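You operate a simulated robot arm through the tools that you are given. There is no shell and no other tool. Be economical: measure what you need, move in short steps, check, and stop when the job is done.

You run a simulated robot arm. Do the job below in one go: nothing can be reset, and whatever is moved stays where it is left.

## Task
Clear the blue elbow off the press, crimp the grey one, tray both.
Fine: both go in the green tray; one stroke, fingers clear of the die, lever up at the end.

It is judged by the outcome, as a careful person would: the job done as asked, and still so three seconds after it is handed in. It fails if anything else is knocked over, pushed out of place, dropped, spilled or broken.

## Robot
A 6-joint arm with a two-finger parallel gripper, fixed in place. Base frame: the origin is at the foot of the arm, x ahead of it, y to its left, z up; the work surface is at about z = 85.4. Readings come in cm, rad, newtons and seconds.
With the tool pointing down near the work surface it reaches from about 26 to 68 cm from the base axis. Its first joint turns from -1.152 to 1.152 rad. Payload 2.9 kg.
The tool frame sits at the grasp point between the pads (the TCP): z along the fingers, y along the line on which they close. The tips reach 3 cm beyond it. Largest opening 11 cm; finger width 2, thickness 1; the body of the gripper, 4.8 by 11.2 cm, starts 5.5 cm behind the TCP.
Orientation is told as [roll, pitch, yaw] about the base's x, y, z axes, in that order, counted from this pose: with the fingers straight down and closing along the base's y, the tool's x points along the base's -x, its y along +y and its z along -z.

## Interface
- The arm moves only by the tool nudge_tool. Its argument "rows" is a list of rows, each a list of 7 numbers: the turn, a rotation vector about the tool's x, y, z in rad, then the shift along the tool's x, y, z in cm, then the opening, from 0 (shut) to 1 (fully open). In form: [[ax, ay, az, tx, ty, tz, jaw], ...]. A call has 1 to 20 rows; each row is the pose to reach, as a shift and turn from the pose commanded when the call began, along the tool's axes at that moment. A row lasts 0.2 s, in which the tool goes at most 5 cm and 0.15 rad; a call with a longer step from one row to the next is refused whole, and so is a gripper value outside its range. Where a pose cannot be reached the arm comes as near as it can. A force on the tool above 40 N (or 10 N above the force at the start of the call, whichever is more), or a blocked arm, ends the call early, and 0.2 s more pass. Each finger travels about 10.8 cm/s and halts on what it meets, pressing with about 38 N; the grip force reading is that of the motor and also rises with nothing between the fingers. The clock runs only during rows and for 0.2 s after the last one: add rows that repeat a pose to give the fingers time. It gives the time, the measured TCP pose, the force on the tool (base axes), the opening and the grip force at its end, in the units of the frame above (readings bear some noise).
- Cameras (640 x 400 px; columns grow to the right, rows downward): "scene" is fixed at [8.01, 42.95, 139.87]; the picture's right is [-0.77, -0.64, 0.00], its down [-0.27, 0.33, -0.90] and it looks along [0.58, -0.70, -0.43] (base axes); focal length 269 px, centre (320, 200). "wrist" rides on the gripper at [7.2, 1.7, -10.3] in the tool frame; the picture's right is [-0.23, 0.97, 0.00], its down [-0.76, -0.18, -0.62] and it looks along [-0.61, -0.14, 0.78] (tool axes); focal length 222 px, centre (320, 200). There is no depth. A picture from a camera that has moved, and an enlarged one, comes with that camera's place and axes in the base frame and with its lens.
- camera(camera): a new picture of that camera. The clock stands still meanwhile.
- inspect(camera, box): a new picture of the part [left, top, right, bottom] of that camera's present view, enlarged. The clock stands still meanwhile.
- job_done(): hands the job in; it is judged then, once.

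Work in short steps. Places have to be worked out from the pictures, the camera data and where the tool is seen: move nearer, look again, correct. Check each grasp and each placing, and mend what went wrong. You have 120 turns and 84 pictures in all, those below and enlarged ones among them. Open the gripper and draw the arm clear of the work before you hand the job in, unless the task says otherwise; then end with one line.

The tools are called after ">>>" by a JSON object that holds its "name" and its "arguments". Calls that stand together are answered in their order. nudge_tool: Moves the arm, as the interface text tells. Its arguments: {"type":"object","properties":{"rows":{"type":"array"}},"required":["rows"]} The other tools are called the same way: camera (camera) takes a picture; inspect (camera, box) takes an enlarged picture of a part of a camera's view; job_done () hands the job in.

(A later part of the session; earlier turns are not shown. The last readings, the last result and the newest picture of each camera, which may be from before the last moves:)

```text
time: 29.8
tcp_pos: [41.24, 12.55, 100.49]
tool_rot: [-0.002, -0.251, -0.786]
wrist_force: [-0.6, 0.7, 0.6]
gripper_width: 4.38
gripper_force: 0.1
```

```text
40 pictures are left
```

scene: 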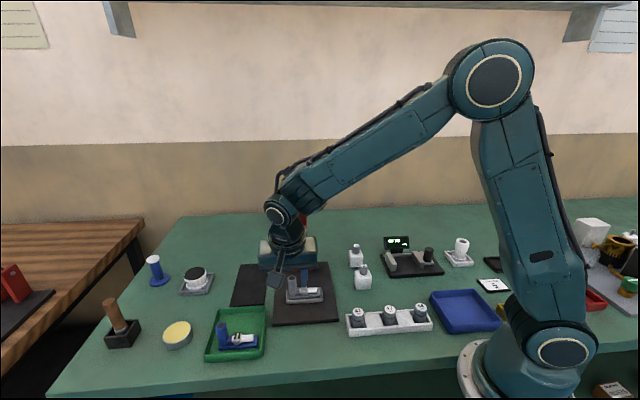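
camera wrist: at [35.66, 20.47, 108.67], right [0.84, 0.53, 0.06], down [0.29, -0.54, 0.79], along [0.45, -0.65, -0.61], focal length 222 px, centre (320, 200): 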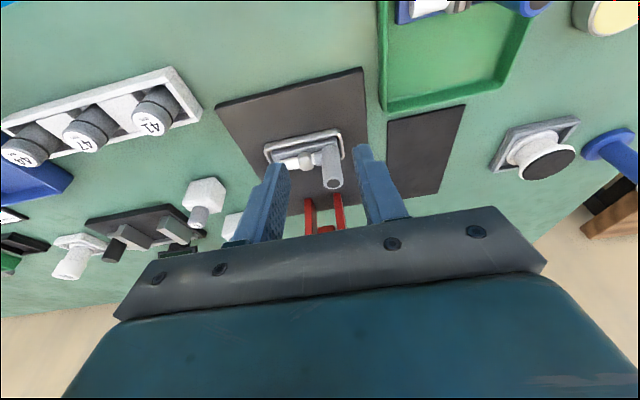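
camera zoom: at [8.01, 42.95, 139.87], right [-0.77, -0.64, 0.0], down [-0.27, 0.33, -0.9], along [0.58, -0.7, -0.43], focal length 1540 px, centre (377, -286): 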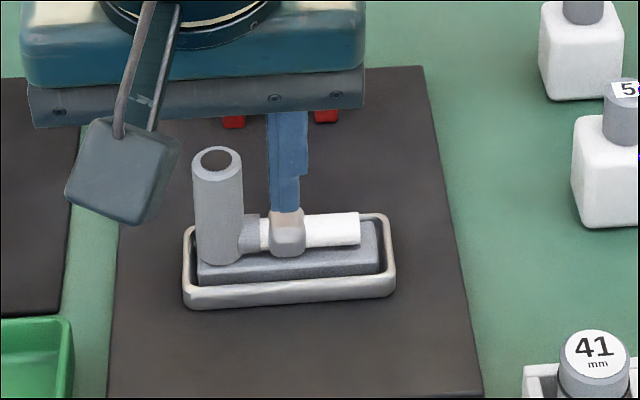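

The grey elbow is seated and free. I now open fully, straighten the tool and rise to view the lever handle from above.

>>> {"name": "nudge_tool", "arguments": {"rows": [[0, 0, 0, -1.0, 0, -3.9, 0.6], [0, 0, 0, -2.1, 0, -8.2, 0.8], [0, 0, 0, -3.2, 0, -12.4, 1], [0, 0, 0, -4.2, 0, -16.5, 1], [0, 0.1, 0, -5.24, 0, -20.5, 1], [0, 0.2, 0, -7.5, -1, -20.0, 1], [0, 0.25, 0, -9.7, -2, -19.4, 1], [0, 0.25, 0, -11.85, -2.92, -18.86, 1], [0, 0.25, 0, -11.85, -2.92, -18.86, 1]]}}

>>> {"name": "camera", "arguments": {"camera": "wrist"}}

>>> {"name": "inspect", "arguments": {"camera": "scene", "box": [240, 170, 360, 300]}}

```text
time: 31.8
tcp_pos: [43.92, 5.88, 121.58]
tool_rot: [-0.002, 0.001, -0.788]
wrist_force: [-0.2, -0.2, -0.3]
gripper_width: 11.0
gripper_force: 0.1
```

```text
39 pictures are left
camera wrist: at [40.05, 12.12, 132.02], right [0.85, 0.53, 0.0], down [0.41, -0.66, 0.62], along [0.33, -0.53, -0.78], focal length 222 px, centre (320, 200)
```

wrist: 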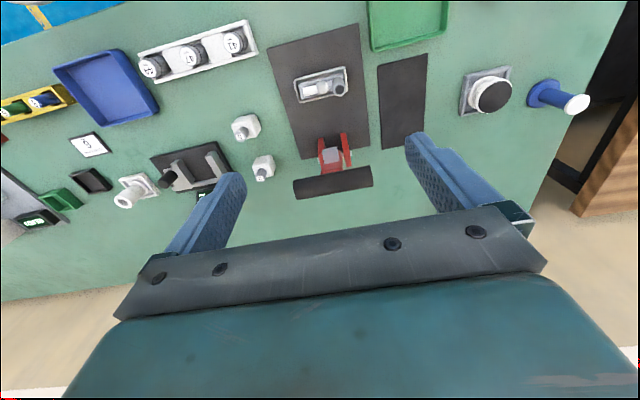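

```text
3.08 times, centred on (300, 235) of scene
camera zoom: at [8.01, 42.95, 139.87], right [-0.77, -0.64, 0.0], down [-0.27, 0.33, -0.9], along [0.58, -0.7, -0.43], focal length 829 px, centre (382, 92)
```

zoom: 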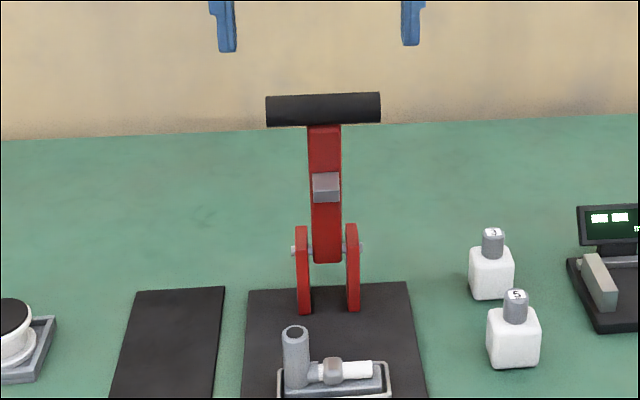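

Handle centre is at about (49.15, 0.5, 110.5) and about 9.2 cm long. It fits between the open fingers end to end, so I can grip it by its ends and it can turn freely in the pads. I move above it.

>>> {"name": "nudge_tool", "arguments": {"rows": [[0, 0, 0, -2, 0, 1.5, 1], [0, 0, 0, -4, 0, 3, 1], [0, 0, 0, -6, -0.1, 4.5, 1], [0, 0, 0, -7.5, -0.1, 6, 1], [0, 0, 0, -7.5, -0.1, 6, 1]]}}

>>> {"name": "camera", "arguments": {"camera": "wrist"}}

>>> {"name": "inspect", "arguments": {"camera": "scene", "box": [260, 150, 360, 250]}}

```text
time: 33.0
tcp_pos: [49.1, 0.38, 115.63]
tool_rot: [0.0, 0.0, -0.783]
wrist_force: [-0.4, -0.2, 1.1]
gripper_width: 11.0
gripper_force: 0.1
```

```text
37 pictures are left
camera wrist: at [45.36, 6.68, 125.96], right [0.85, 0.53, 0.0], down [0.41, -0.66, 0.62], along [0.33, -0.53, -0.78], focal length 222 px, centre (320, 200)
```

wrist: 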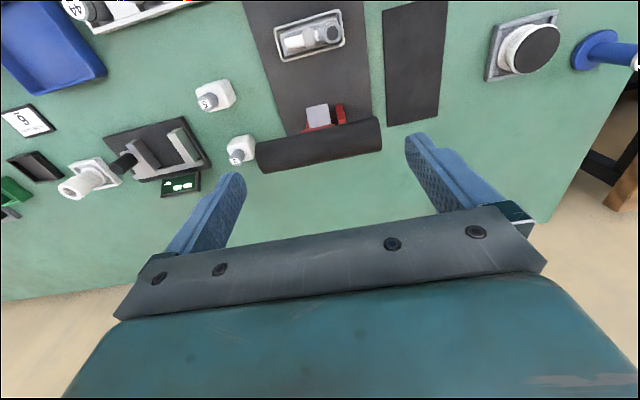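

```text
4.00 times, centred on (310, 200) of scene
camera zoom: at [8.01, 42.95, 139.87], right [-0.77, -0.64, 0.0], down [-0.27, 0.33, -0.9], along [0.58, -0.7, -0.43], focal length 1078 px, centre (360, 200)
```

zoom: 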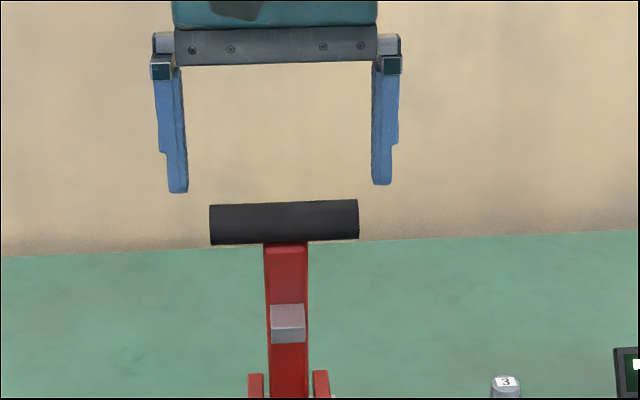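

The fingers are parallel to the handle; it is about 0.2 cm off centre. I correct and lower so the fingers stand beside the handle's ends.

>>> {"name": "nudge_tool", "arguments": {"rows": [[0, 0, 0, 0.2, -0.22, 0, 1], [0, 0, 0, 0.2, -0.22, 1.5, 1], [0, 0, 0, 0.2, -0.22, 3.0, 1], [0, 0, 0, 0.2, -0.22, 4.4, 1], [0, 0, 0, 0.2, -0.22, 4.4, 1]]}}

>>> {"name": "camera", "arguments": {"camera": "wrist"}}

>>> {"name": "inspect", "arguments": {"camera": "scene", "box": [260, 150, 360, 250]}}

```text
time: 33.8
tcp_pos: [48.93, 0.45, 114.02]
tool_rot: [0.01, -0.011, -0.782]
wrist_force: [-3.4, -0.9, 6.3]
gripper_width: 11.03
gripper_force: 0.0
stopped in row 3: the force on the tool passed its limit (the readings are from after the stop); the commanded pose is now the measured one
```

```text
35 pictures are left
camera wrist: at [44.8, 6.75, 124.32], right [0.85, 0.53, 0.01], down [0.41, -0.66, 0.63], along [0.34, -0.53, -0.78], focal length 222 px, centre (320, 200)
```

wrist: 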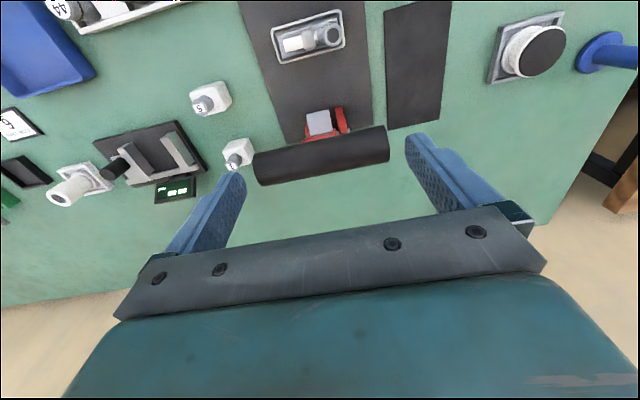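

```text
4.00 times, centred on (310, 200) of scene
camera zoom: at [7.99, 42.95, 139.87], right [-0.77, -0.64, 0.0], down [-0.27, 0.33, -0.9], along [0.58, -0.7, -0.43], focal length 1078 px, centre (360, 200)
```

zoom: 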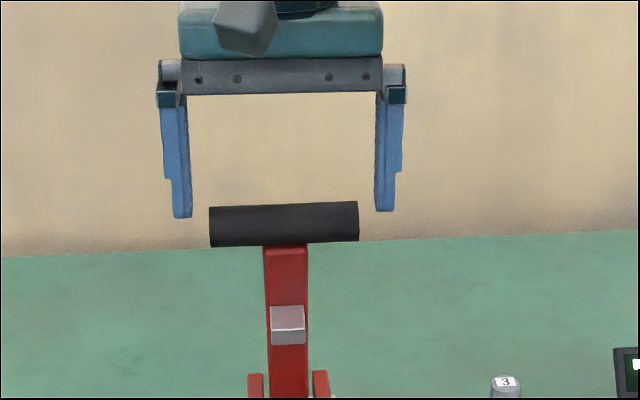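

The call stopped on a force although the fingers look clear of the handle; I take a full picture to see what is touching.

>>> {"name": "camera", "arguments": {"camera": "scene"}}

>>> {"name": "inspect", "arguments": {"camera": "wrist", "box": [200, 80, 460, 240]}}

```text
33 pictures are left
```

scene: 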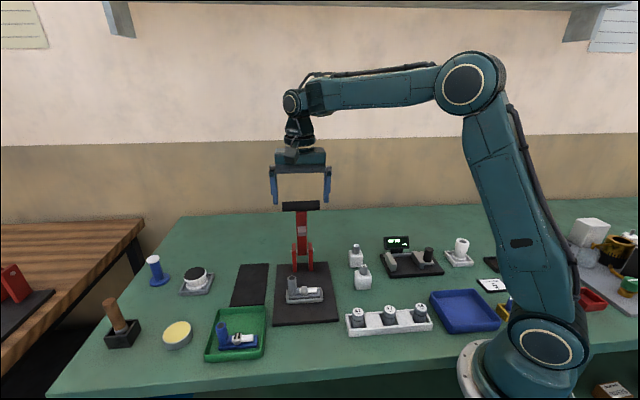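

```text
2.46 times, centred on (330, 160) of wrist
camera zoom: at [44.8, 6.75, 124.32], right [0.85, 0.53, 0.01], down [0.41, -0.66, 0.63], along [0.34, -0.53, -0.78], focal length 547 px, centre (295, 298)
```

zoom: 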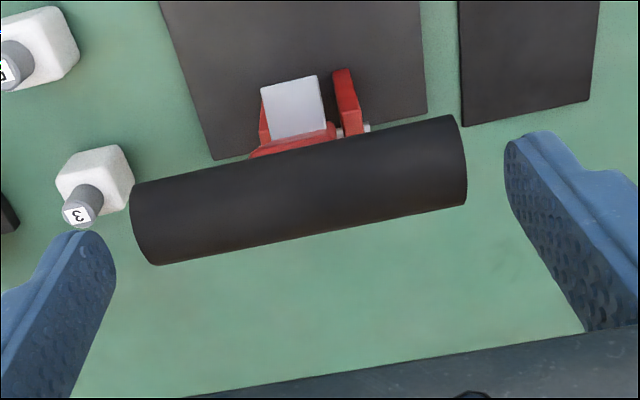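

The fingertips seem to catch the handle's ends: its touch shape must be longer than it looks, and the stop came exactly at handle height. I'll instead grip across the handle beside the lever arm, on the side away from the elbow's post. I rise 4 cm and turn the jaw 90°.

>>> {"name": "nudge_tool", "arguments": {"rows": [[0, 0, 0, 0, 0, -1.5, 1], [0, 0, 0, 0, 0, -3.0, 1], [0, 0, 0, 0, 0, -4.0, 1], [0, 0, -0.14, 0, -0.25, -4, 0.9], [0, 0, -0.28, 0, -0.5, -4, 0.8], [0, 0, -0.42, 0, -0.75, -4, 0.7], [0, 0, -0.56, 0, -1.0, -4, 0.6], [0, 0, -0.7, 0, -1.25, -4, 0.55], [0, 0, -0.84, 0, -1.5, -4, 0.55], [0, 0, -0.98, 0, -1.75, -4, 0.55], [0, 0, -1.12, 0, -2.0, -4, 0.55], [0, 0, -1.26, 0.08, -2.25, -4, 0.55], [0, 0, -1.4, 0.08, -2.5, -4, 0.55], [0, 0, -1.5, 0.08, -2.8, -4, 0.55], [0, 0, -1.57, 0.08, -2.8, -4, 0.55], [0, 0, -1.57, 0.08, -2.8, -4, 0.55]]}}

>>> {"name": "camera", "arguments": {"camera": "wrist"}}

>>> {"name": "inspect", "arguments": {"camera": "scene", "box": [230, 110, 390, 310]}}

```text
time: 37.2
tcp_pos: [46.86, -1.51, 117.9]
tool_rot: [-0.011, -0.013, 0.791]
wrist_force: [-0.1, 0.3, 0.2]
gripper_width: 6.08
gripper_force: 0.0
```

```text
31 pictures are left
camera wrist: at [40.42, -5.48, 128.17], right [-0.53, 0.85, -0.01], down [0.65, 0.42, 0.63], along [0.54, 0.33, -0.77], focal length 222 px, centre (320, 200)
```

wrist: 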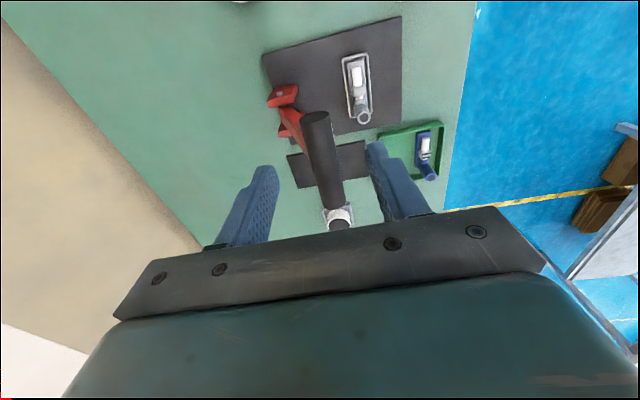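

```text
2.00 times, centred on (310, 210) of scene
camera zoom: at [8.01, 42.95, 139.87], right [-0.77, -0.64, 0.0], down [-0.27, 0.33, -0.9], along [0.58, -0.7, -0.43], focal length 539 px, centre (340, 180)
```

zoom: 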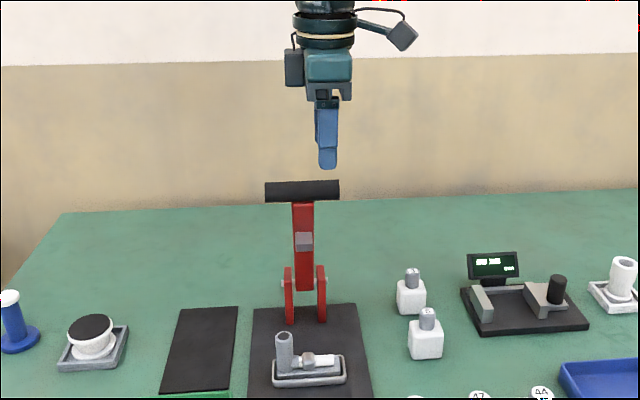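

The jaw now straddles the handle beside the lever arm. I lower so the pads are either side of it.

>>> {"name": "nudge_tool", "arguments": {"rows": [[0, 0, 0, 0, 0.1, 1.5, 0.55], [0, 0, 0, 0, 0.1, 3.0, 0.55], [0, 0, 0, 0, 0.1, 4.5, 0.55], [0, 0, 0, 0, 0.1, 6.0, 0.55], [0, 0, 0, 0, 0.1, 6.5, 0.55], [0, 0, 0, 0, 0.1, 6.5, 0.55]]}}

>>> {"name": "inspect", "arguments": {"camera": "wrist", "box": [200, 60, 440, 240]}}

>>> {"name": "inspect", "arguments": {"camera": "scene", "box": [260, 150, 360, 250]}}

```text
time: 38.6
tcp_pos: [46.94, -1.46, 111.45]
tool_rot: [-0.011, -0.012, 0.789]
wrist_force: [-0.4, 0.4, -0.7]
gripper_width: 6.05
gripper_force: 0.1
```

```text
2.22 times, centred on (320, 150) of wrist
camera zoom: at [40.42, -5.38, 121.64], right [-0.53, 0.85, -0.01], down [0.65, 0.42, 0.63], along [0.54, 0.33, -0.77], focal length 494 px, centre (320, 311)
```

zoom: 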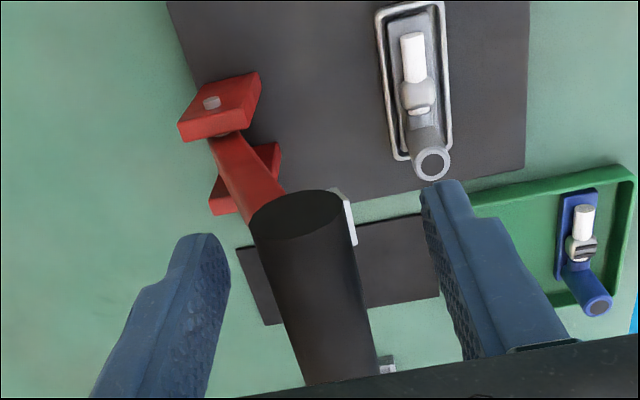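

```text
4.00 times, centred on (310, 200) of scene
camera zoom: at [8.01, 42.95, 139.87], right [-0.77, -0.64, 0.0], down [-0.27, 0.33, -0.9], along [0.58, -0.7, -0.43], focal length 1078 px, centre (360, 200)
```

zoom: 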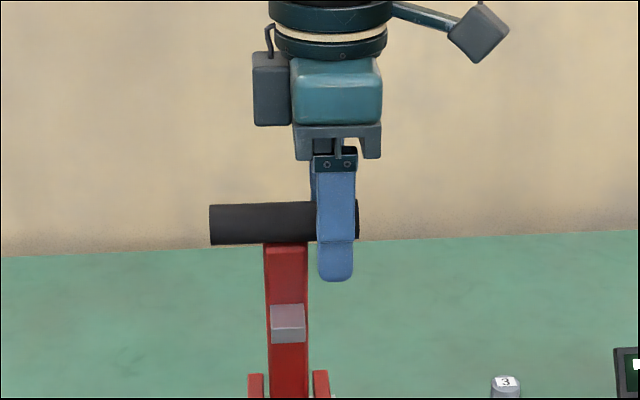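

The handle is centred between the pads; I close on it.

>>> {"name": "nudge_tool", "arguments": {"rows": [[0, 0, 0, 0, 0, 0, 0.4], [0, 0, 0, 0, 0, 0, 0.25], [0, 0, 0, 0, 0, 0, 0.15], [0, 0, 0, 0, 0, 0, 0.1], [0, 0, 0, 0, 0, 0, 0.1]]}}

>>> {"name": "inspect", "arguments": {"camera": "wrist", "box": [200, 60, 440, 240]}}

```text
time: 39.8
tcp_pos: [46.9, -1.5, 111.47]
tool_rot: [-0.012, -0.01, 0.788]
wrist_force: [0.6, -0.8, -2.6]
gripper_width: 2.44
gripper_force: 45.0
```

```text
2.22 times, centred on (320, 150) of wrist
camera zoom: at [40.42, -5.38, 121.66], right [-0.53, 0.85, -0.01], down [0.65, 0.42, 0.63], along [0.54, 0.33, -0.77], focal length 494 px, centre (320, 311)
```

zoom: 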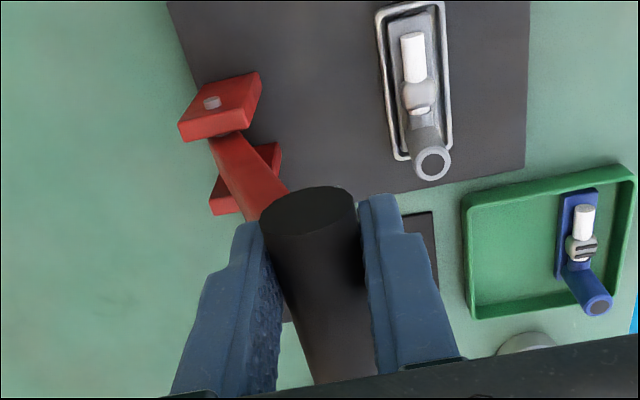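

The handle is held (2.44 cm). The pivot is at about 18.5 cm radius and the lever stands about 19° forward of vertical. I begin the single stroke along that arc in a small first portion and read the forces.

>>> {"name": "nudge_tool", "arguments": {"rows": [[0, 0, 0, 0, 0.91, 0.34, 0.1], [0, 0, 0, 0, 1.79, 0.73, 0.1], [0, 0, 0, 0, 2.66, 1.16, 0.1], [0, 0, 0, 0, 3.5, 1.63, 0.1], [0, 0, 0, 0, 3.5, 1.63, 0.1]]}}

>>> {"name": "inspect", "arguments": {"camera": "scene", "box": [230, 150, 390, 310]}}

```text
time: 41.0
tcp_pos: [44.29, 1.21, 109.8]
tool_rot: [-0.01, -0.01, 0.79]
wrist_force: [-4.1, -5.7, 2.6]
gripper_width: 2.45
gripper_force: 45.3
```

```text
2.50 times, centred on (310, 230) of scene
camera zoom: at [7.99, 42.93, 139.87], right [-0.77, -0.64, 0.0], down [-0.27, 0.33, -0.9], along [0.58, -0.7, -0.43], focal length 674 px, centre (345, 125)
```

zoom: 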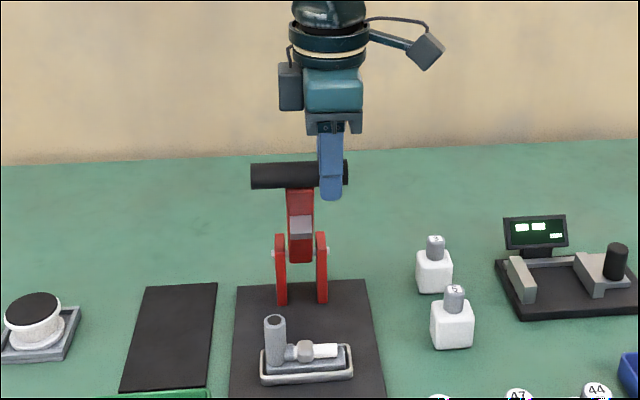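

The lever follows smoothly with a small side load of about 7 N. I continue the arc with a slight sideways correction.

>>> {"name": "nudge_tool", "arguments": {"rows": [[0, 0, 0, 0.15, 1.08, 0.7, 0.1], [0, 0, 0, 0.2, 2.11, 1.48, 0.1], [0, 0, 0, 0.25, 3.09, 2.33, 0.1], [0, 0, 0, 0.3, 4.0, 3.24, 0.1], [0, 0, 0, 0.3, 4.64, 3.97, 0.1], [0, 0, 0, 0.3, 4.64, 3.97, 0.1]]}}

>>> {"name": "inspect", "arguments": {"camera": "scene", "box": [230, 150, 390, 310]}}

```text
time: 42.4
tcp_pos: [40.99, 4.33, 105.69]
tool_rot: [-0.014, -0.017, 0.792]
wrist_force: [17.4, 15.2, 1.8]
gripper_width: 2.44
gripper_force: 44.8
```

```text
2.50 times, centred on (310, 230) of scene
camera zoom: at [8.06, 43.0, 139.85], right [-0.77, -0.64, 0.0], down [-0.27, 0.33, -0.9], along [0.58, -0.7, -0.43], focal length 674 px, centre (345, 125)
```

zoom: 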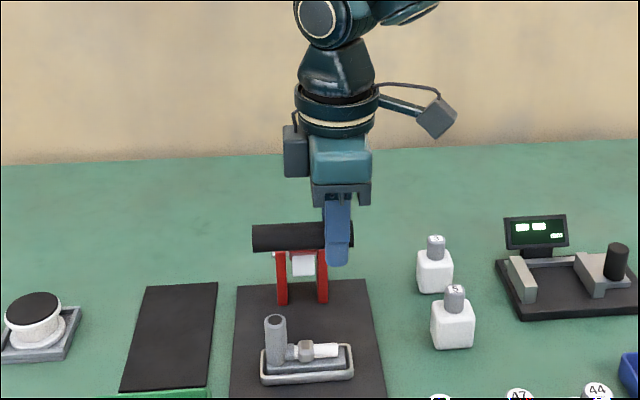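

The arc radius is right (little load in plane), but I over-corrected sideways. I take that back and continue down to about 70°.

>>> {"name": "nudge_tool", "arguments": {"rows": [[0, 0, 0, -0.22, 0.2, 0.25, 0.1], [0, 0, 0, -0.22, 0.8, 1.02, 0.1], [0, 0, 0, -0.22, 1.52, 2.09, 0.1], [0, 0, 0, -0.22, 2.16, 3.21, 0.1], [0, 0, 0, -0.22, 2.73, 4.37, 0.1], [0, 0, 0, -0.22, 3.21, 5.56, 0.1], [0, 0, 0, -0.22, 3.21, 5.56, 0.1]]}}

>>> {"name": "inspect", "arguments": {"camera": "scene", "box": [230, 150, 390, 310]}}

```text
time: 44.0
tcp_pos: [38.78, 6.56, 100.06]
tool_rot: [-0.008, -0.006, 0.788]
wrist_force: [-7.6, -13.3, 2.9]
gripper_width: 2.46
gripper_force: 45.5
```

```text
2.50 times, centred on (310, 230) of scene
camera zoom: at [7.99, 42.92, 139.88], right [-0.77, -0.64, 0.0], down [-0.27, 0.33, -0.9], along [0.58, -0.7, -0.43], focal length 674 px, centre (345, 125)
```

zoom: 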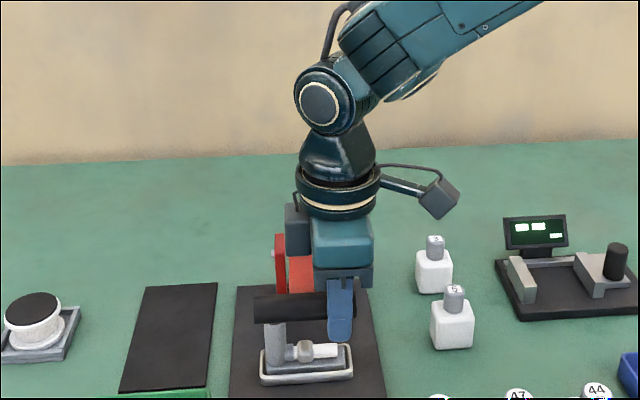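

Still following. I trim the side load and continue gently to about 80°.

>>> {"name": "nudge_tool", "arguments": {"rows": [[0, 0, 0, 0.12, 0.15, 0.6, 0.1], [0, 0, 0, 0.12, 0.35, 1.23, 0.1], [0, 0, 0, 0.12, 0.48, 1.7, 0.1], [0, 0, 0, 0.12, 0.59, 2.16, 0.1], [0, 0, 0, 0.12, 0.69, 2.65, 0.1], [0, 0, 0, 0.12, 0.78, 3.12, 0.1], [0, 0, 0, 0.12, 0.78, 3.12, 0.1]]}}

>>> {"name": "inspect", "arguments": {"camera": "scene", "box": [260, 220, 360, 320]}}

```text
time: 45.6
tcp_pos: [38.15, 7.2, 97.13]
tool_rot: [-0.01, -0.011, 0.79]
wrist_force: [-12.3, 1.0, 4.2]
gripper_width: 2.47
gripper_force: 44.5
```

```text
4.00 times, centred on (310, 270) of scene
camera zoom: at [7.97, 42.95, 139.87], right [-0.77, -0.64, 0.0], down [-0.27, 0.33, -0.9], along [0.58, -0.7, -0.43], focal length 1078 px, centre (360, -80)
```

zoom: 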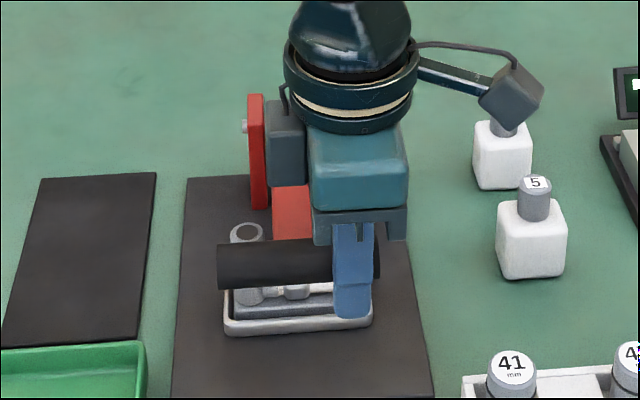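

No ram contact yet. I continue in fine steps and watch for the vertical load to rise.

>>> {"name": "nudge_tool", "arguments": {"rows": [[0, 0, 0, 0.06, 0.13, 0.3, 0.1], [0, 0, 0, 0.06, 0.2, 0.64, 0.1], [0, 0, 0, 0.06, 0.24, 0.96, 0.1], [0, 0, 0, 0.06, 0.28, 1.28, 0.1], [0, 0, 0, 0.06, 0.28, 1.28, 0.1]]}}

>>> {"name": "inspect", "arguments": {"camera": "scene", "box": [260, 220, 360, 320]}}

```text
time: 46.8
tcp_pos: [38.14, 7.33, 95.75]
tool_rot: [-0.01, -0.011, 0.791]
wrist_force: [-8.7, 8.1, 5.0]
gripper_width: 2.49
gripper_force: 44.8
```

```text
4.00 times, centred on (310, 270) of scene
camera zoom: at [7.98, 42.97, 139.86], right [-0.77, -0.64, 0.0], down [-0.27, 0.33, -0.9], along [0.58, -0.7, -0.43], focal length 1078 px, centre (360, -80)
```

zoom: 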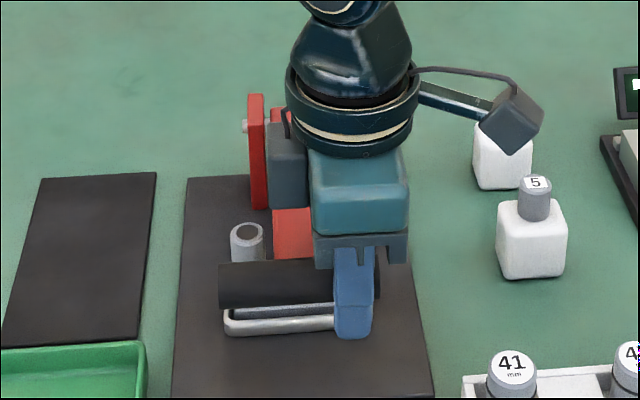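

Side load gone, a slight pull outward remains. I continue, half a centimetre at a time.

>>> {"name": "nudge_tool", "arguments": {"rows": [[0, 0, 0, 0, 0.14, 0.3, 0.1], [0, 0, 0, 0, 0.18, 0.64, 0.1], [0, 0, 0, 0, 0.2, 0.96, 0.1], [0, 0, 0, 0, 0.21, 1.29, 0.1], [0, 0, 0, 0, 0.21, 1.29, 0.1]]}}

>>> {"name": "camera", "arguments": {"camera": "wrist"}}

```text
time: 48.0
tcp_pos: [37.94, 7.45, 94.48]
tool_rot: [-0.011, -0.01, 0.79]
wrist_force: [-2.7, 17.1, 4.4]
gripper_width: 2.46
gripper_force: 45.4
```

```text
21 pictures are left
camera wrist: at [31.51, 3.44, 104.61], right [-0.53, 0.85, -0.01], down [0.65, 0.42, 0.63], along [0.54, 0.33, -0.77], focal length 222 px, centre (320, 200)
```

wrist: 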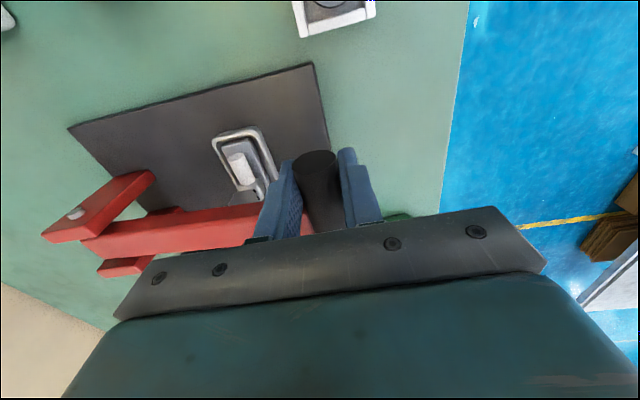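

The lever is about level; still no stop. I continue slowly, relieving the outward pull.

>>> {"name": "nudge_tool", "arguments": {"rows": [[0, 0, 0, -0.08, 0.13, 0.2, 0.1], [0, 0, 0, -0.08, 0.15, 0.4, 0.1], [0, 0, 0, -0.08, 0.15, 0.6, 0.1], [0, 0, 0, -0.08, 0.15, 0.8, 0.1], [0, 0, 0, -0.08, 0.15, 0.8, 0.1]]}}

```text
time: 49.2
tcp_pos: [37.97, 7.44, 93.57]
tool_rot: [-0.013, -0.01, 0.788]
wrist_force: [-2.8, 0.6, 3.8]
gripper_width: 2.48
gripper_force: 44.9
```

>>> {"name": "inspect", "arguments": {"camera": "scene", "box": [260, 220, 360, 320]}}

>>> {"name": "inspect", "arguments": {"camera": "wrist", "box": [180, 100, 380, 240]}}

```text
4.00 times, centred on (310, 270) of scene
camera zoom: at [8.0, 42.95, 139.87], right [-0.77, -0.64, 0.0], down [-0.27, 0.33, -0.9], along [0.58, -0.7, -0.43], focal length 1078 px, centre (360, -80)
```

zoom: 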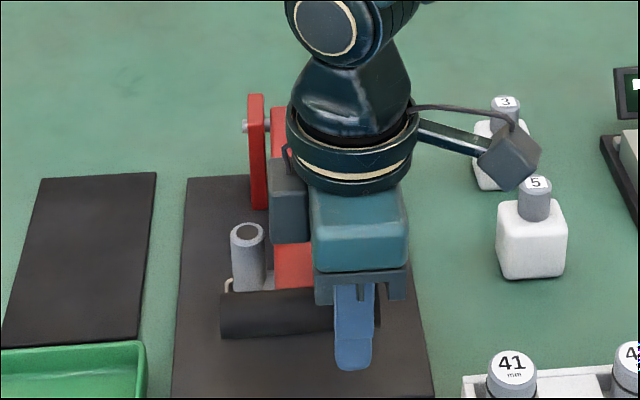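

```text
2.86 times, centred on (280, 170) of wrist
camera zoom: at [31.47, 3.51, 103.82], right [-0.53, 0.85, -0.01], down [0.65, 0.42, 0.63], along [0.54, 0.33, -0.77], focal length 635 px, centre (434, 286)
```

zoom: 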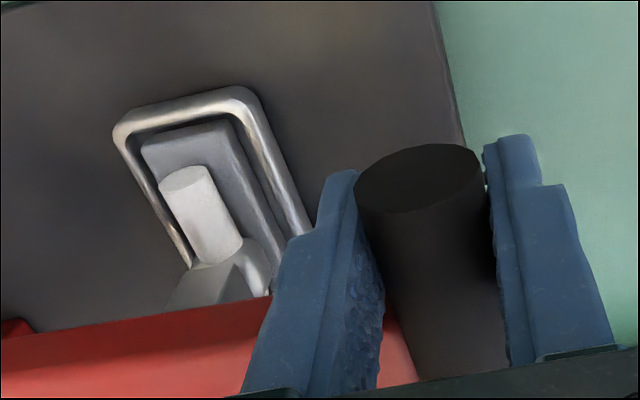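

Lever below level, all loads low, fingers clear of the die. I continue down until the ram bottoms.

>>> {"name": "nudge_tool", "arguments": {"rows": [[0, 0, 0, 0, 0, 0.2, 0.1], [0, 0, 0, 0, 0, 0.4, 0.1], [0, 0, 0, 0, -0.02, 0.6, 0.1], [0, 0, 0, 0, -0.03, 0.8, 0.1], [0, 0, 0, 0, -0.04, 1.0, 0.1], [0, 0, 0, 0, -0.04, 1.0, 0.1]]}}

```text
time: 50.6
tcp_pos: [37.99, 7.61, 92.8]
tool_rot: [-0.013, -0.014, 0.789]
wrist_force: [-9.9, 4.8, 35.6]
gripper_width: 2.47
gripper_force: 44.6
```

Vertical load jumped to 36 N: the ram is on the work. I look at it before deciding whether to press further.

>>> {"name": "inspect", "arguments": {"camera": "wrist", "box": [180, 100, 380, 240]}}

>>> {"name": "inspect", "arguments": {"camera": "scene", "box": [270, 240, 350, 310]}}

```text
2.86 times, centred on (280, 170) of wrist
camera zoom: at [31.51, 3.53, 102.97], right [-0.53, 0.85, -0.01], down [0.65, 0.42, 0.64], along [0.54, 0.33, -0.77], focal length 635 px, centre (434, 286)
```

zoom: 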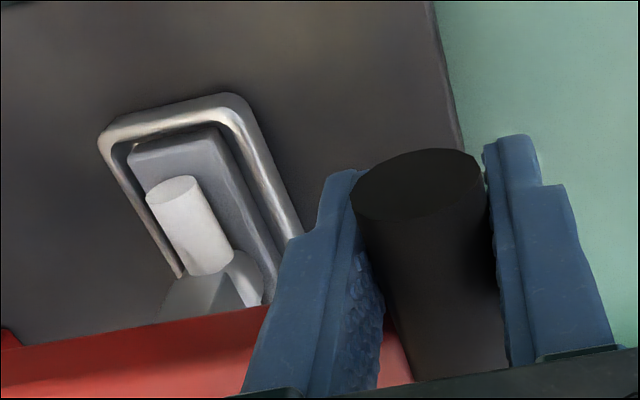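

```text
5.71 times, centred on (310, 275) of scene
camera zoom: at [7.94, 42.96, 139.87], right [-0.77, -0.64, 0.0], down [-0.27, 0.33, -0.9], along [0.58, -0.7, -0.43], focal length 1540 px, centre (377, -229)
```

zoom: 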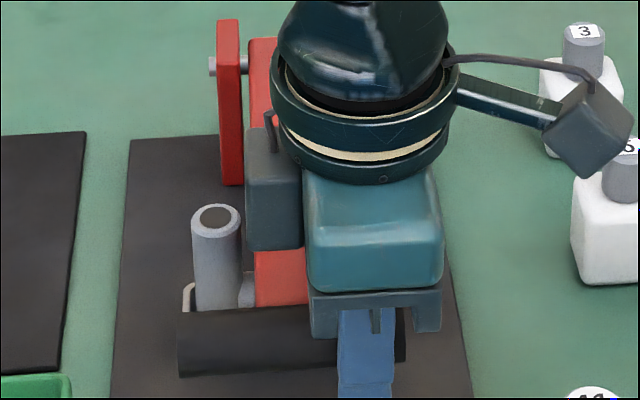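

The ram stands on the collar. I press 0.15 cm further and hold briefly to complete the crimp.

>>> {"name": "nudge_tool", "arguments": {"rows": [[0, 0, 0, 0, -0.05, 0.08, 0.1], [0, 0, 0, 0, -0.05, 0.15, 0.1], [0, 0, 0, 0, -0.05, 0.15, 0.1]]}}

```text
time: 51.4
tcp_pos: [38.0, 7.49, 92.59]
tool_rot: [-0.01, -0.015, 0.793]
wrist_force: [-8.0, 17.3, 34.0]
gripper_width: 2.44
gripper_force: 44.6
```

>>> {"name": "inspect", "arguments": {"camera": "wrist", "box": [180, 100, 380, 240]}}

```text
2.86 times, centred on (280, 170) of wrist
camera zoom: at [31.53, 3.5, 102.75], right [-0.53, 0.85, -0.01], down [0.65, 0.42, 0.64], along [0.54, 0.34, -0.77], focal length 635 px, centre (434, 286)
```

zoom: 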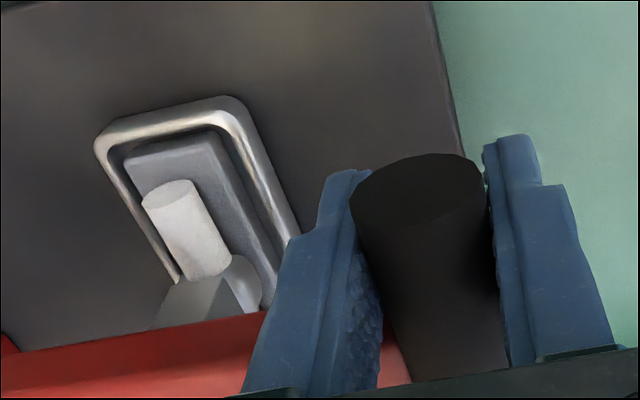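

The handle slid slightly in the pads, so the lever looks bottomed. I push once more a little to confirm it does not go further.

>>> {"name": "nudge_tool", "arguments": {"rows": [[0, 0, 0, 0, -0.05, 0.1, 0.0], [0, 0, 0, 0, -0.05, 0.2, 0.0], [0, 0, 0, 0, -0.05, 0.2, 0.0], [0, 0, 0, 0, -0.05, 0.2, 0.0]]}}

>>> {"name": "inspect", "arguments": {"camera": "wrist", "box": [180, 100, 380, 240]}}

```text
time: 52.4
tcp_pos: [37.96, 7.5, 92.47]
tool_rot: [-0.009, -0.015, 0.792]
wrist_force: [-13.1, 16.2, 34.5]
gripper_width: 2.44
gripper_force: 45.5
```

```text
2.86 times, centred on (280, 170) of wrist
camera zoom: at [31.52, 3.49, 102.58], right [-0.53, 0.85, -0.01], down [0.65, 0.42, 0.63], along [0.54, 0.33, -0.77], focal length 635 px, centre (434, 286)
```

zoom: 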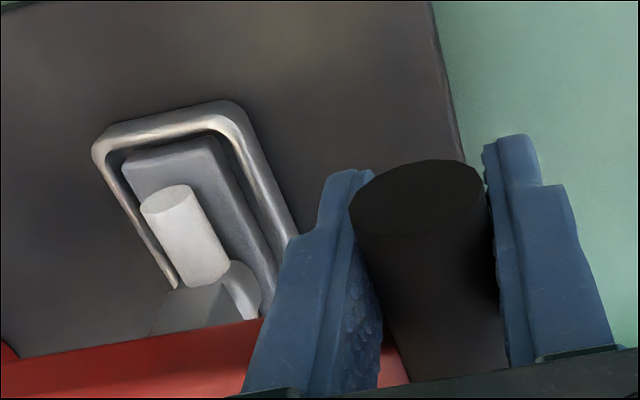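

The lever does not move further: it is at its stop, one full stroke. I now raise it back along the same arc.

>>> {"name": "nudge_tool", "arguments": {"rows": [[0, 0, 0, 0, 0.06, -0.5, 0.1], [0, 0, 0, 0, 0.06, -1.0, 0.1], [0, 0, 0, 0.08, -0.05, -1.8, 0.1], [0, 0, 0, 0.08, -0.15, -2.5, 0.1], [0, 0, 0, 0.08, -0.3, -3.1, 0.1], [0, 0, 0, 0.02, -0.4, -3.74, 0.1], [0, 0, 0, 0.02, -0.58, -4.38, 0.1], [0, 0, 0, 0, -0.75, -5.2, 0.1], [0, 0, 0, 0, -0.95, -6.0, 0.1], [0, 0, 0, -0.05, -1.15, -6.8, 0.1], [0, 0, 0, -0.05, -1.36, -7.5, 0.1], [0, 0, 0, -0.05, -1.36, -7.5, 0.1]]}}

>>> {"name": "inspect", "arguments": {"camera": "scene", "box": [260, 220, 360, 320]}}

```text
time: 55.0
tcp_pos: [38.86, 6.3, 99.87]
tool_rot: [-0.014, -0.012, 0.786]
wrist_force: [8.0, -12.1, -4.7]
gripper_width: 2.45
gripper_force: 45.0
```

```text
4.00 times, centred on (310, 270) of scene
camera zoom: at [8.04, 42.92, 139.88], right [-0.77, -0.64, 0.0], down [-0.27, 0.33, -0.9], along [0.58, -0.7, -0.43], focal length 1078 px, centre (360, -80)
```

zoom: 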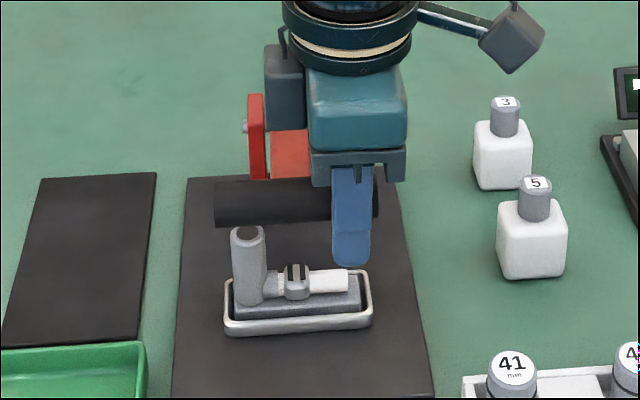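

The collar now shows the two crimp bands like the blue one. I keep raising the lever along the arc.

>>> {"name": "nudge_tool", "arguments": {"rows": [[0, 0, 0, 0, -0.6, -1.19, 0.1], [0, 0, 0, -0.03, -1.19, -2.35, 0.1], [0, 0, 0, -0.06, -1.83, -3.47, 0.1], [0, 0, 0, -0.09, -2.55, -4.54, 0.1], [0, 0, 0, -0.12, -3.15, -5.31, 0.1], [0, 0, 0, -0.12, -3.35, -5.56, 0.1], [0, 0, 0, -0.12, -3.35, -5.56, 0.1]]}}

```text
time: 56.6
tcp_pos: [41.35, 4.09, 105.47]
tool_rot: [-0.011, -0.01, 0.785]
wrist_force: [8.5, -24.2, -22.3]
gripper_width: 2.45
gripper_force: 44.9
```

The lever follows, with some radial pull outward; I correct about 0.25 cm inward and continue.

>>> {"name": "nudge_tool", "arguments": {"rows": [[0, 0, 0, 0.1, -0.2, 0.18, 0.1], [0, 0, 0, 0.1, -0.84, -0.55, 0.1], [0, 0, 0, 0.1, -1.75, -1.46, 0.1], [0, 0, 0, 0.1, -2.73, -2.3, 0.1], [0, 0, 0, 0.1, -3.76, -3.07, 0.1], [0, 0, 0, 0.1, -4.84, -3.77, 0.1], [0, 0, 0, 0.1, -4.84, -3.77, 0.1]]}}

>>> {"name": "inspect", "arguments": {"camera": "scene", "box": [230, 150, 390, 310]}}

```text
time: 58.2
tcp_pos: [44.77, 0.71, 109.37]
tool_rot: [-0.012, -0.013, 0.79]
wrist_force: [1.1, -3.3, -6.6]
gripper_width: 2.49
gripper_force: 45.2
```

```text
2.50 times, centred on (310, 230) of scene
camera zoom: at [8.03, 42.94, 139.87], right [-0.77, -0.64, 0.0], down [-0.27, 0.33, -0.9], along [0.58, -0.7, -0.43], focal length 674 px, centre (345, 125)
```

zoom: 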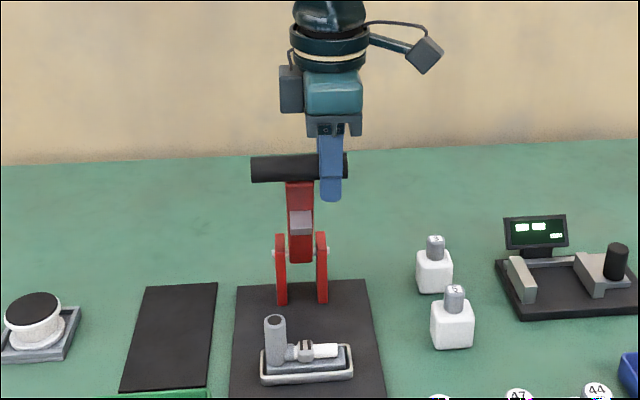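

Nearly up. I take the last portion back to the starting angle.

>>> {"name": "nudge_tool", "arguments": {"rows": [[0, 0, 0, 0, -0.7, -0.45, 0.1], [0, 0, 0, 0, -1.45, -0.89, 0.1], [0, 0, 0, 0, -2.25, -1.3, 0.1], [0, 0, 0, 0, -3.0, -1.65, 0.1], [0, 0, 0, 0, -3.0, -1.65, 0.1]]}}

>>> {"name": "inspect", "arguments": {"camera": "scene", "box": [260, 150, 360, 250]}}

```text
time: 59.4
tcp_pos: [46.92, -1.43, 110.89]
tool_rot: [-0.008, -0.01, 0.788]
wrist_force: [10.2, -3.5, -26.9]
gripper_width: 2.48
gripper_force: 45.0
```

```text
4.00 times, centred on (310, 200) of scene
camera zoom: at [8.08, 42.94, 139.87], right [-0.77, -0.64, 0.0], down [-0.27, 0.33, -0.9], along [0.58, -0.7, -0.43], focal length 1078 px, centre (360, 200)
```

zoom: 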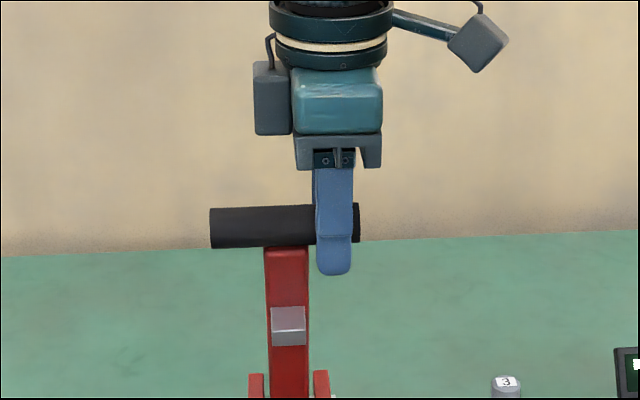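

The lever is within a few mm of its original position. I nudge it back slightly, relieving the pull, then release.

>>> {"name": "nudge_tool", "arguments": {"rows": [[0, 0, 0, 0.05, -0.2, 0.15, 0.1], [0, 0, 0, 0.05, -0.4, 0.12, 0.1], [0, 0, 0, 0.05, -0.4, 0.12, 0.1]]}}

```text
time: 60.2
tcp_pos: [46.96, -1.53, 110.84]
tool_rot: [-0.015, -0.013, 0.793]
wrist_force: [7.1, 14.3, 3.0]
gripper_width: 2.46
gripper_force: 44.7
```

It resists going back further, so it is at its upper stop as at the start. I open and rise off the handle.

>>> {"name": "nudge_tool", "arguments": {"rows": [[0, 0, 0, -0.07, -0.2, 0.12, 0.1], [0, 0, 0, -0.07, -0.2, 0.12, 0.3], [0, 0, 0, -0.07, -0.2, 0.12, 0.5], [0, 0, 0, -0.07, -0.2, 0.12, 0.55], [0, 0, 0, -0.07, -0.2, -1.5, 0.55], [0, 0, 0, -0.07, -0.2, -4, 0.55], [0, 0, 0, -0.07, -0.2, -7.5, 0.55], [0, 0, 0, -0.07, -0.2, -7.5, 0.55]]}}

>>> {"name": "inspect", "arguments": {"camera": "scene", "box": [240, 170, 360, 300]}}

```text
time: 62.0
tcp_pos: [47.11, -1.79, 118.35]
tool_rot: [-0.012, -0.01, 0.79]
wrist_force: [1.4, 1.1, 0.2]
gripper_width: 6.07
gripper_force: 0.1
```

```text
3.08 times, centred on (300, 235) of scene
camera zoom: at [8.01, 42.95, 139.87], right [-0.77, -0.64, 0.0], down [-0.27, 0.33, -0.9], along [0.58, -0.7, -0.43], focal length 829 px, centre (382, 92)
```

zoom: 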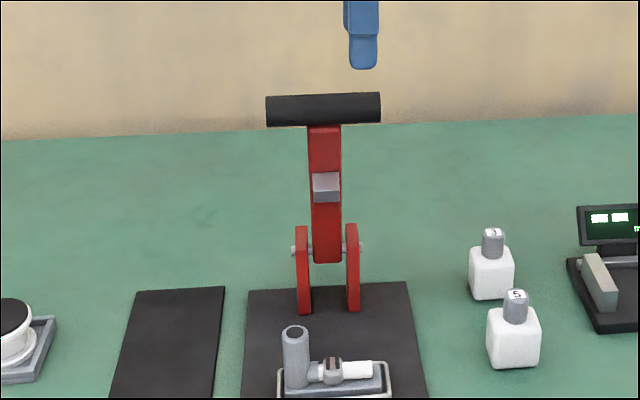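

The lever is exactly as at the start and the grey elbow shows its crimp. I now turn the jaw back and go to the approach spot for the grey elbow on the side away from the lever.

>>> {"name": "nudge_tool", "arguments": {"rows": [[0, 0, 0, -0.5, 1.5, 0, 0.55], [0, 0, 0.14, -1, 3, 0, 0.55], [0, 0, 0.28, -1.5, 4.5, 0, 0.55], [0, 0, 0.42, -2, 6, 0, 0.55], [0, 0, 0.56, -2.5, 7.5, 0, 0.5], [0, 0, 0.7, -3, 9, 0, 0.45], [0, 0, 0.84, -3.5, 9.8, 0, 0.45], [0, 0, 0.98, -4, 9.8, 0, 0.45], [0, 0, 1.12, -4.5, 9.8, 0, 0.45], [0, 0, 1.26, -5, 9.8, 0, 0.45], [0, 0, 1.4, -5.4, 9.8, 0, 0.45], [0, 0, 1.5, -5.7, 9.8, 0, 0.45], [0, 0, 1.573, -5.7, 9.8, 0, 0.45], [0, 0, 1.573, -5.7, 9.8, 0, 0.45]]}}

```text
time: 65.0
tcp_pos: [44.2, 9.01, 118.26]
tool_rot: [0.011, -0.009, -0.784]
wrist_force: [-0.1, -0.2, 0.2]
gripper_width: 4.94
gripper_force: 0.1
```

Level and clear. I descend with the same 0.25 rad lean, then move over the grey post at z≈99.

>>> {"name": "nudge_tool", "arguments": {"rows": [[0.011, -0.12, 0, 0, 0, 3, 0.45], [0.011, -0.241, 0, 0, 0, 6.5, 0.45], [0.011, -0.241, 0, 0, 0, 10, 0.45], [0.011, -0.241, 0, 0, 0, 13.5, 0.45], [0.011, -0.241, 0, 0, 0, 17, 0.45], [0.011, -0.241, 0, -1.5, 0.2, 18.5, 0.45], [0.011, -0.241, 0, -3.09, 0.4, 19.3, 0.45], [0.011, -0.241, 0, -3.09, 0.4, 19.3, 0.45]]}}

>>> {"name": "inspect", "arguments": {"camera": "wrist", "box": [200, 40, 440, 240]}}

```text
time: 66.8
tcp_pos: [46.87, 7.22, 99.06]
tool_rot: [-0.001, -0.253, -0.786]
wrist_force: [0.2, -0.6, -0.4]
gripper_width: 4.96
gripper_force: 0.0
```

```text
2.00 times, centred on (320, 140) of wrist
camera zoom: at [41.29, 15.19, 107.14], right [0.84, 0.53, 0.06], down [0.29, -0.54, 0.79], along [0.45, -0.65, -0.61], focal length 444 px, centre (320, 320)
```

zoom: 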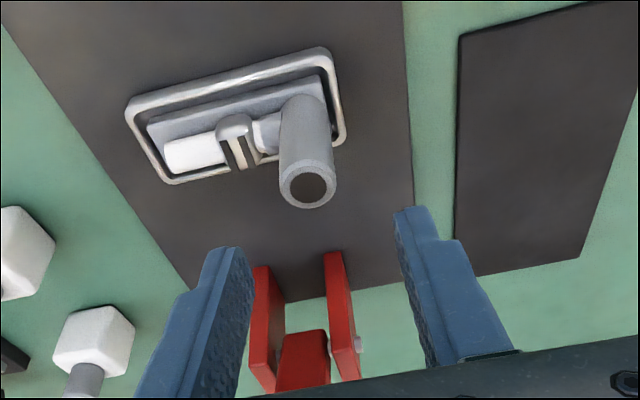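

Post seen at about (46.9, 6.9). I correct 0.3 cm along the closing line and descend to the grip height used before.

>>> {"name": "nudge_tool", "arguments": {"rows": [[0, 0, 0, 0.5, -0.3, 1.5, 0.45], [0, 0, 0, 0.95, -0.3, 3.2, 0.45], [0, 0, 0, 1.47, -0.3, 4.9, 0.45], [0, 0, 0, 1.47, -0.3, 4.9, 0.45]]}}

>>> {"name": "inspect", "arguments": {"camera": "wrist", "box": [200, 40, 440, 240]}}

```text
time: 67.8
tcp_pos: [46.56, 6.98, 93.93]
tool_rot: [0.001, -0.252, -0.785]
wrist_force: [0.0, 0.1, -0.2]
gripper_width: 4.94
gripper_force: 0.1
```

```text
2.00 times, centred on (320, 140) of wrist
camera zoom: at [41.0, 14.99, 102.04], right [0.84, 0.53, 0.06], down [0.29, -0.54, 0.79], along [0.45, -0.65, -0.61], focal length 444 px, centre (320, 320)
```

zoom: 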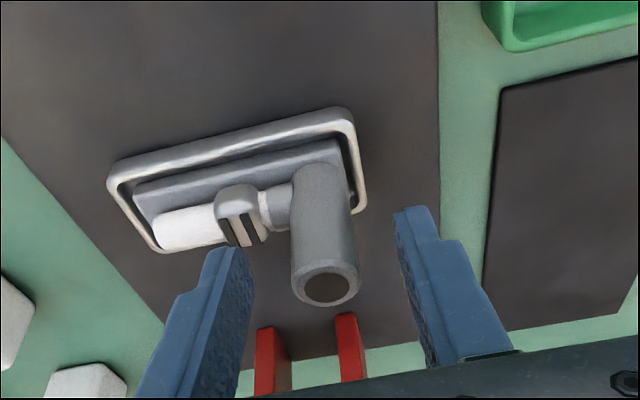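

Same view as the earlier good grip. I close and lift 6 cm.

>>> {"name": "nudge_tool", "arguments": {"rows": [[0, 0, 0, 0, 0.1, 0, 0.35], [0, 0, 0, 0, 0.1, 0, 0.2], [0, 0, 0, 0, 0.1, 0, 0.1], [0, 0, 0, 0, 0.1, 0, 0.1], [0, 0, 0, 0, 0.1, 0, 0.1], [0, 0, 0, -0.25, 0.1, -0.97, 0.1], [0, 0, 0, -0.74, 0.1, -2.9, 0.1], [0, 0, 0, -1.48, 0.1, -5.81, 0.1], [0, 0, 0, -1.48, 0.1, -5.81, 0.1]]}}

>>> {"name": "inspect", "arguments": {"camera": "scene", "box": [190, 210, 350, 370]}}

```text
time: 69.8
tcp_pos: [46.45, 7.07, 100.02]
tool_rot: [0.0, -0.254, -0.786]
wrist_force: [-0.4, 0.1, -0.4]
gripper_width: 2.06
gripper_force: 37.5
```

```text
2.50 times, centred on (270, 290) of scene
camera zoom: at [8.01, 42.95, 139.87], right [-0.77, -0.64, 0.0], down [-0.27, 0.33, -0.9], along [0.58, -0.7, -0.43], focal length 674 px, centre (445, -25)
```

zoom: 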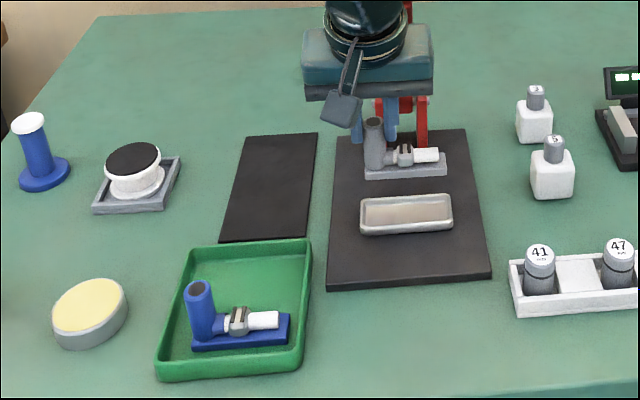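

Crimped grey elbow held level. I carry it over the free back half of the tray and lower most of the way.

>>> {"name": "nudge_tool", "arguments": {"rows": [[0, 0, 0, 0.9, 2.16, -0.23, 0.1], [0, 0, 0, 1.83, 4.33, -0.47, 0.1], [0, 0, 0, 2.74, 6.5, -0.7, 0.1], [0, 0, 0, 3.65, 8.66, -0.93, 0.1], [0, 0, 0, 4.56, 10.8, -1.16, 0.1], [0, 0, 0, 5.48, 13.0, -1.4, 0.1], [0, 0, 0, 6.39, 15.15, -1.63, 0.1], [0, 0, 0, 6.39, 15.15, -1.63, 0.1], [0, 0, 0, 6.88, 15.15, 0.31, 0.1], [0, 0, 0, 7.3, 15.15, 1.95, 0.1], [0, 0, 0, 7.3, 15.15, 1.95, 0.1]]}}

>>> {"name": "inspect", "arguments": {"camera": "scene", "box": [200, 270, 290, 370]}}

>>> {"name": "camera", "arguments": {"camera": "wrist"}}

```text
time: 72.2
tcp_pos: [52.9, 22.68, 96.2]
tool_rot: [0.0, -0.253, -0.784]
wrist_force: [1.0, 0.0, -1.3]
gripper_width: 2.04
gripper_force: 37.8
```

```text
4.00 times, centred on (245, 320) of scene
camera zoom: at [8.01, 42.95, 139.87], right [-0.77, -0.64, 0.0], down [-0.27, 0.33, -0.9], along [0.58, -0.7, -0.43], focal length 1078 px, centre (620, -280)
```

zoom: 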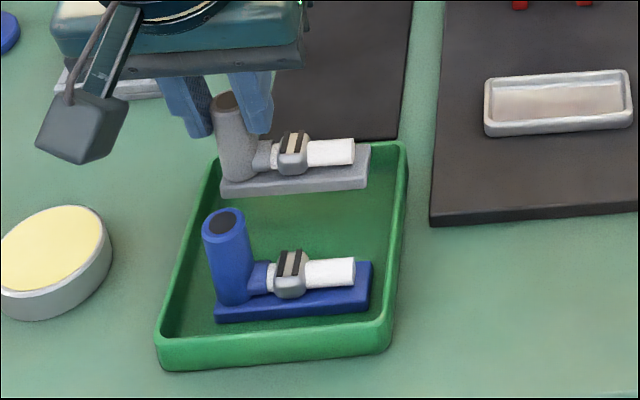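

```text
6 pictures are left
camera wrist: at [47.25, 30.54, 104.36], right [0.84, 0.53, 0.06], down [0.29, -0.54, 0.79], along [0.45, -0.65, -0.61], focal length 222 px, centre (320, 200)
```

wrist: 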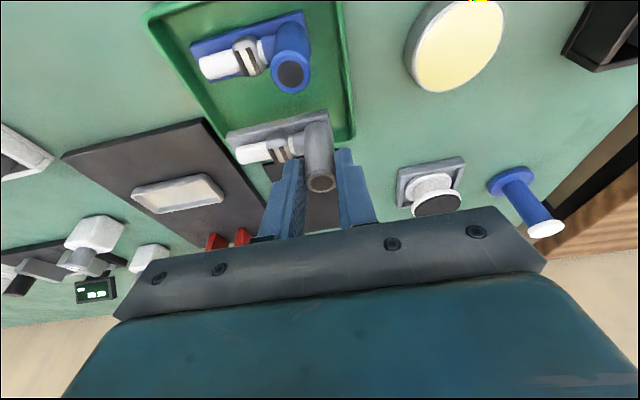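

It will land behind the blue elbow, inside the walls. I lower 2.9 cm.

>>> {"name": "nudge_tool", "arguments": {"rows": [[0, 0, 0, 0.25, 0, 0.97, 0.1], [0, 0, 0, 0.5, 0, 1.94, 0.1], [0, 0, 0, 0.65, 0, 2.5, 0.1], [0, 0, 0, 0.72, 0, 2.81, 0.1], [0, 0, 0, 0.72, 0, 2.81, 0.1]]}}

>>> {"name": "nudge_tool", "arguments": {"rows": [[0, 0, 0, 0.04, 0, 0.15, 0.1], [0, 0, 0, 0.075, 0, 0.29, 0.1], [0, 0, 0, 0.075, 0, 0.29, 0.1]]}}

```text
time: 73.4
tcp_pos: [52.71, 22.62, 93.32]
tool_rot: [0.0, -0.254, -0.785]
wrist_force: [0.0, 0.5, -0.4]
gripper_width: 2.05
gripper_force: 37.9
```

```text
time: 74.2
tcp_pos: [52.62, 22.51, 92.88]
tool_rot: [0.001, -0.254, -0.786]
wrist_force: [0.4, 0.4, -0.4]
gripper_width: 2.02
gripper_force: 37.6
```

No contact yet at z≈92.9; I go on in the same small step.

>>> {"name": "nudge_tool", "arguments": {"rows": [[0, 0, 0, 0.03, 0, 0.12, 0.1], [0, 0, 0, 0.06, 0, 0.23, 0.1], [0, 0, 0, 0.06, 0, 0.23, 0.1]]}}

```text
time: 75.0
tcp_pos: [52.65, 22.69, 92.81]
tool_rot: [0.0, -0.254, -0.785]
wrist_force: [-2.8, -1.9, 6.1]
gripper_width: 2.03
gripper_force: 38.5
```

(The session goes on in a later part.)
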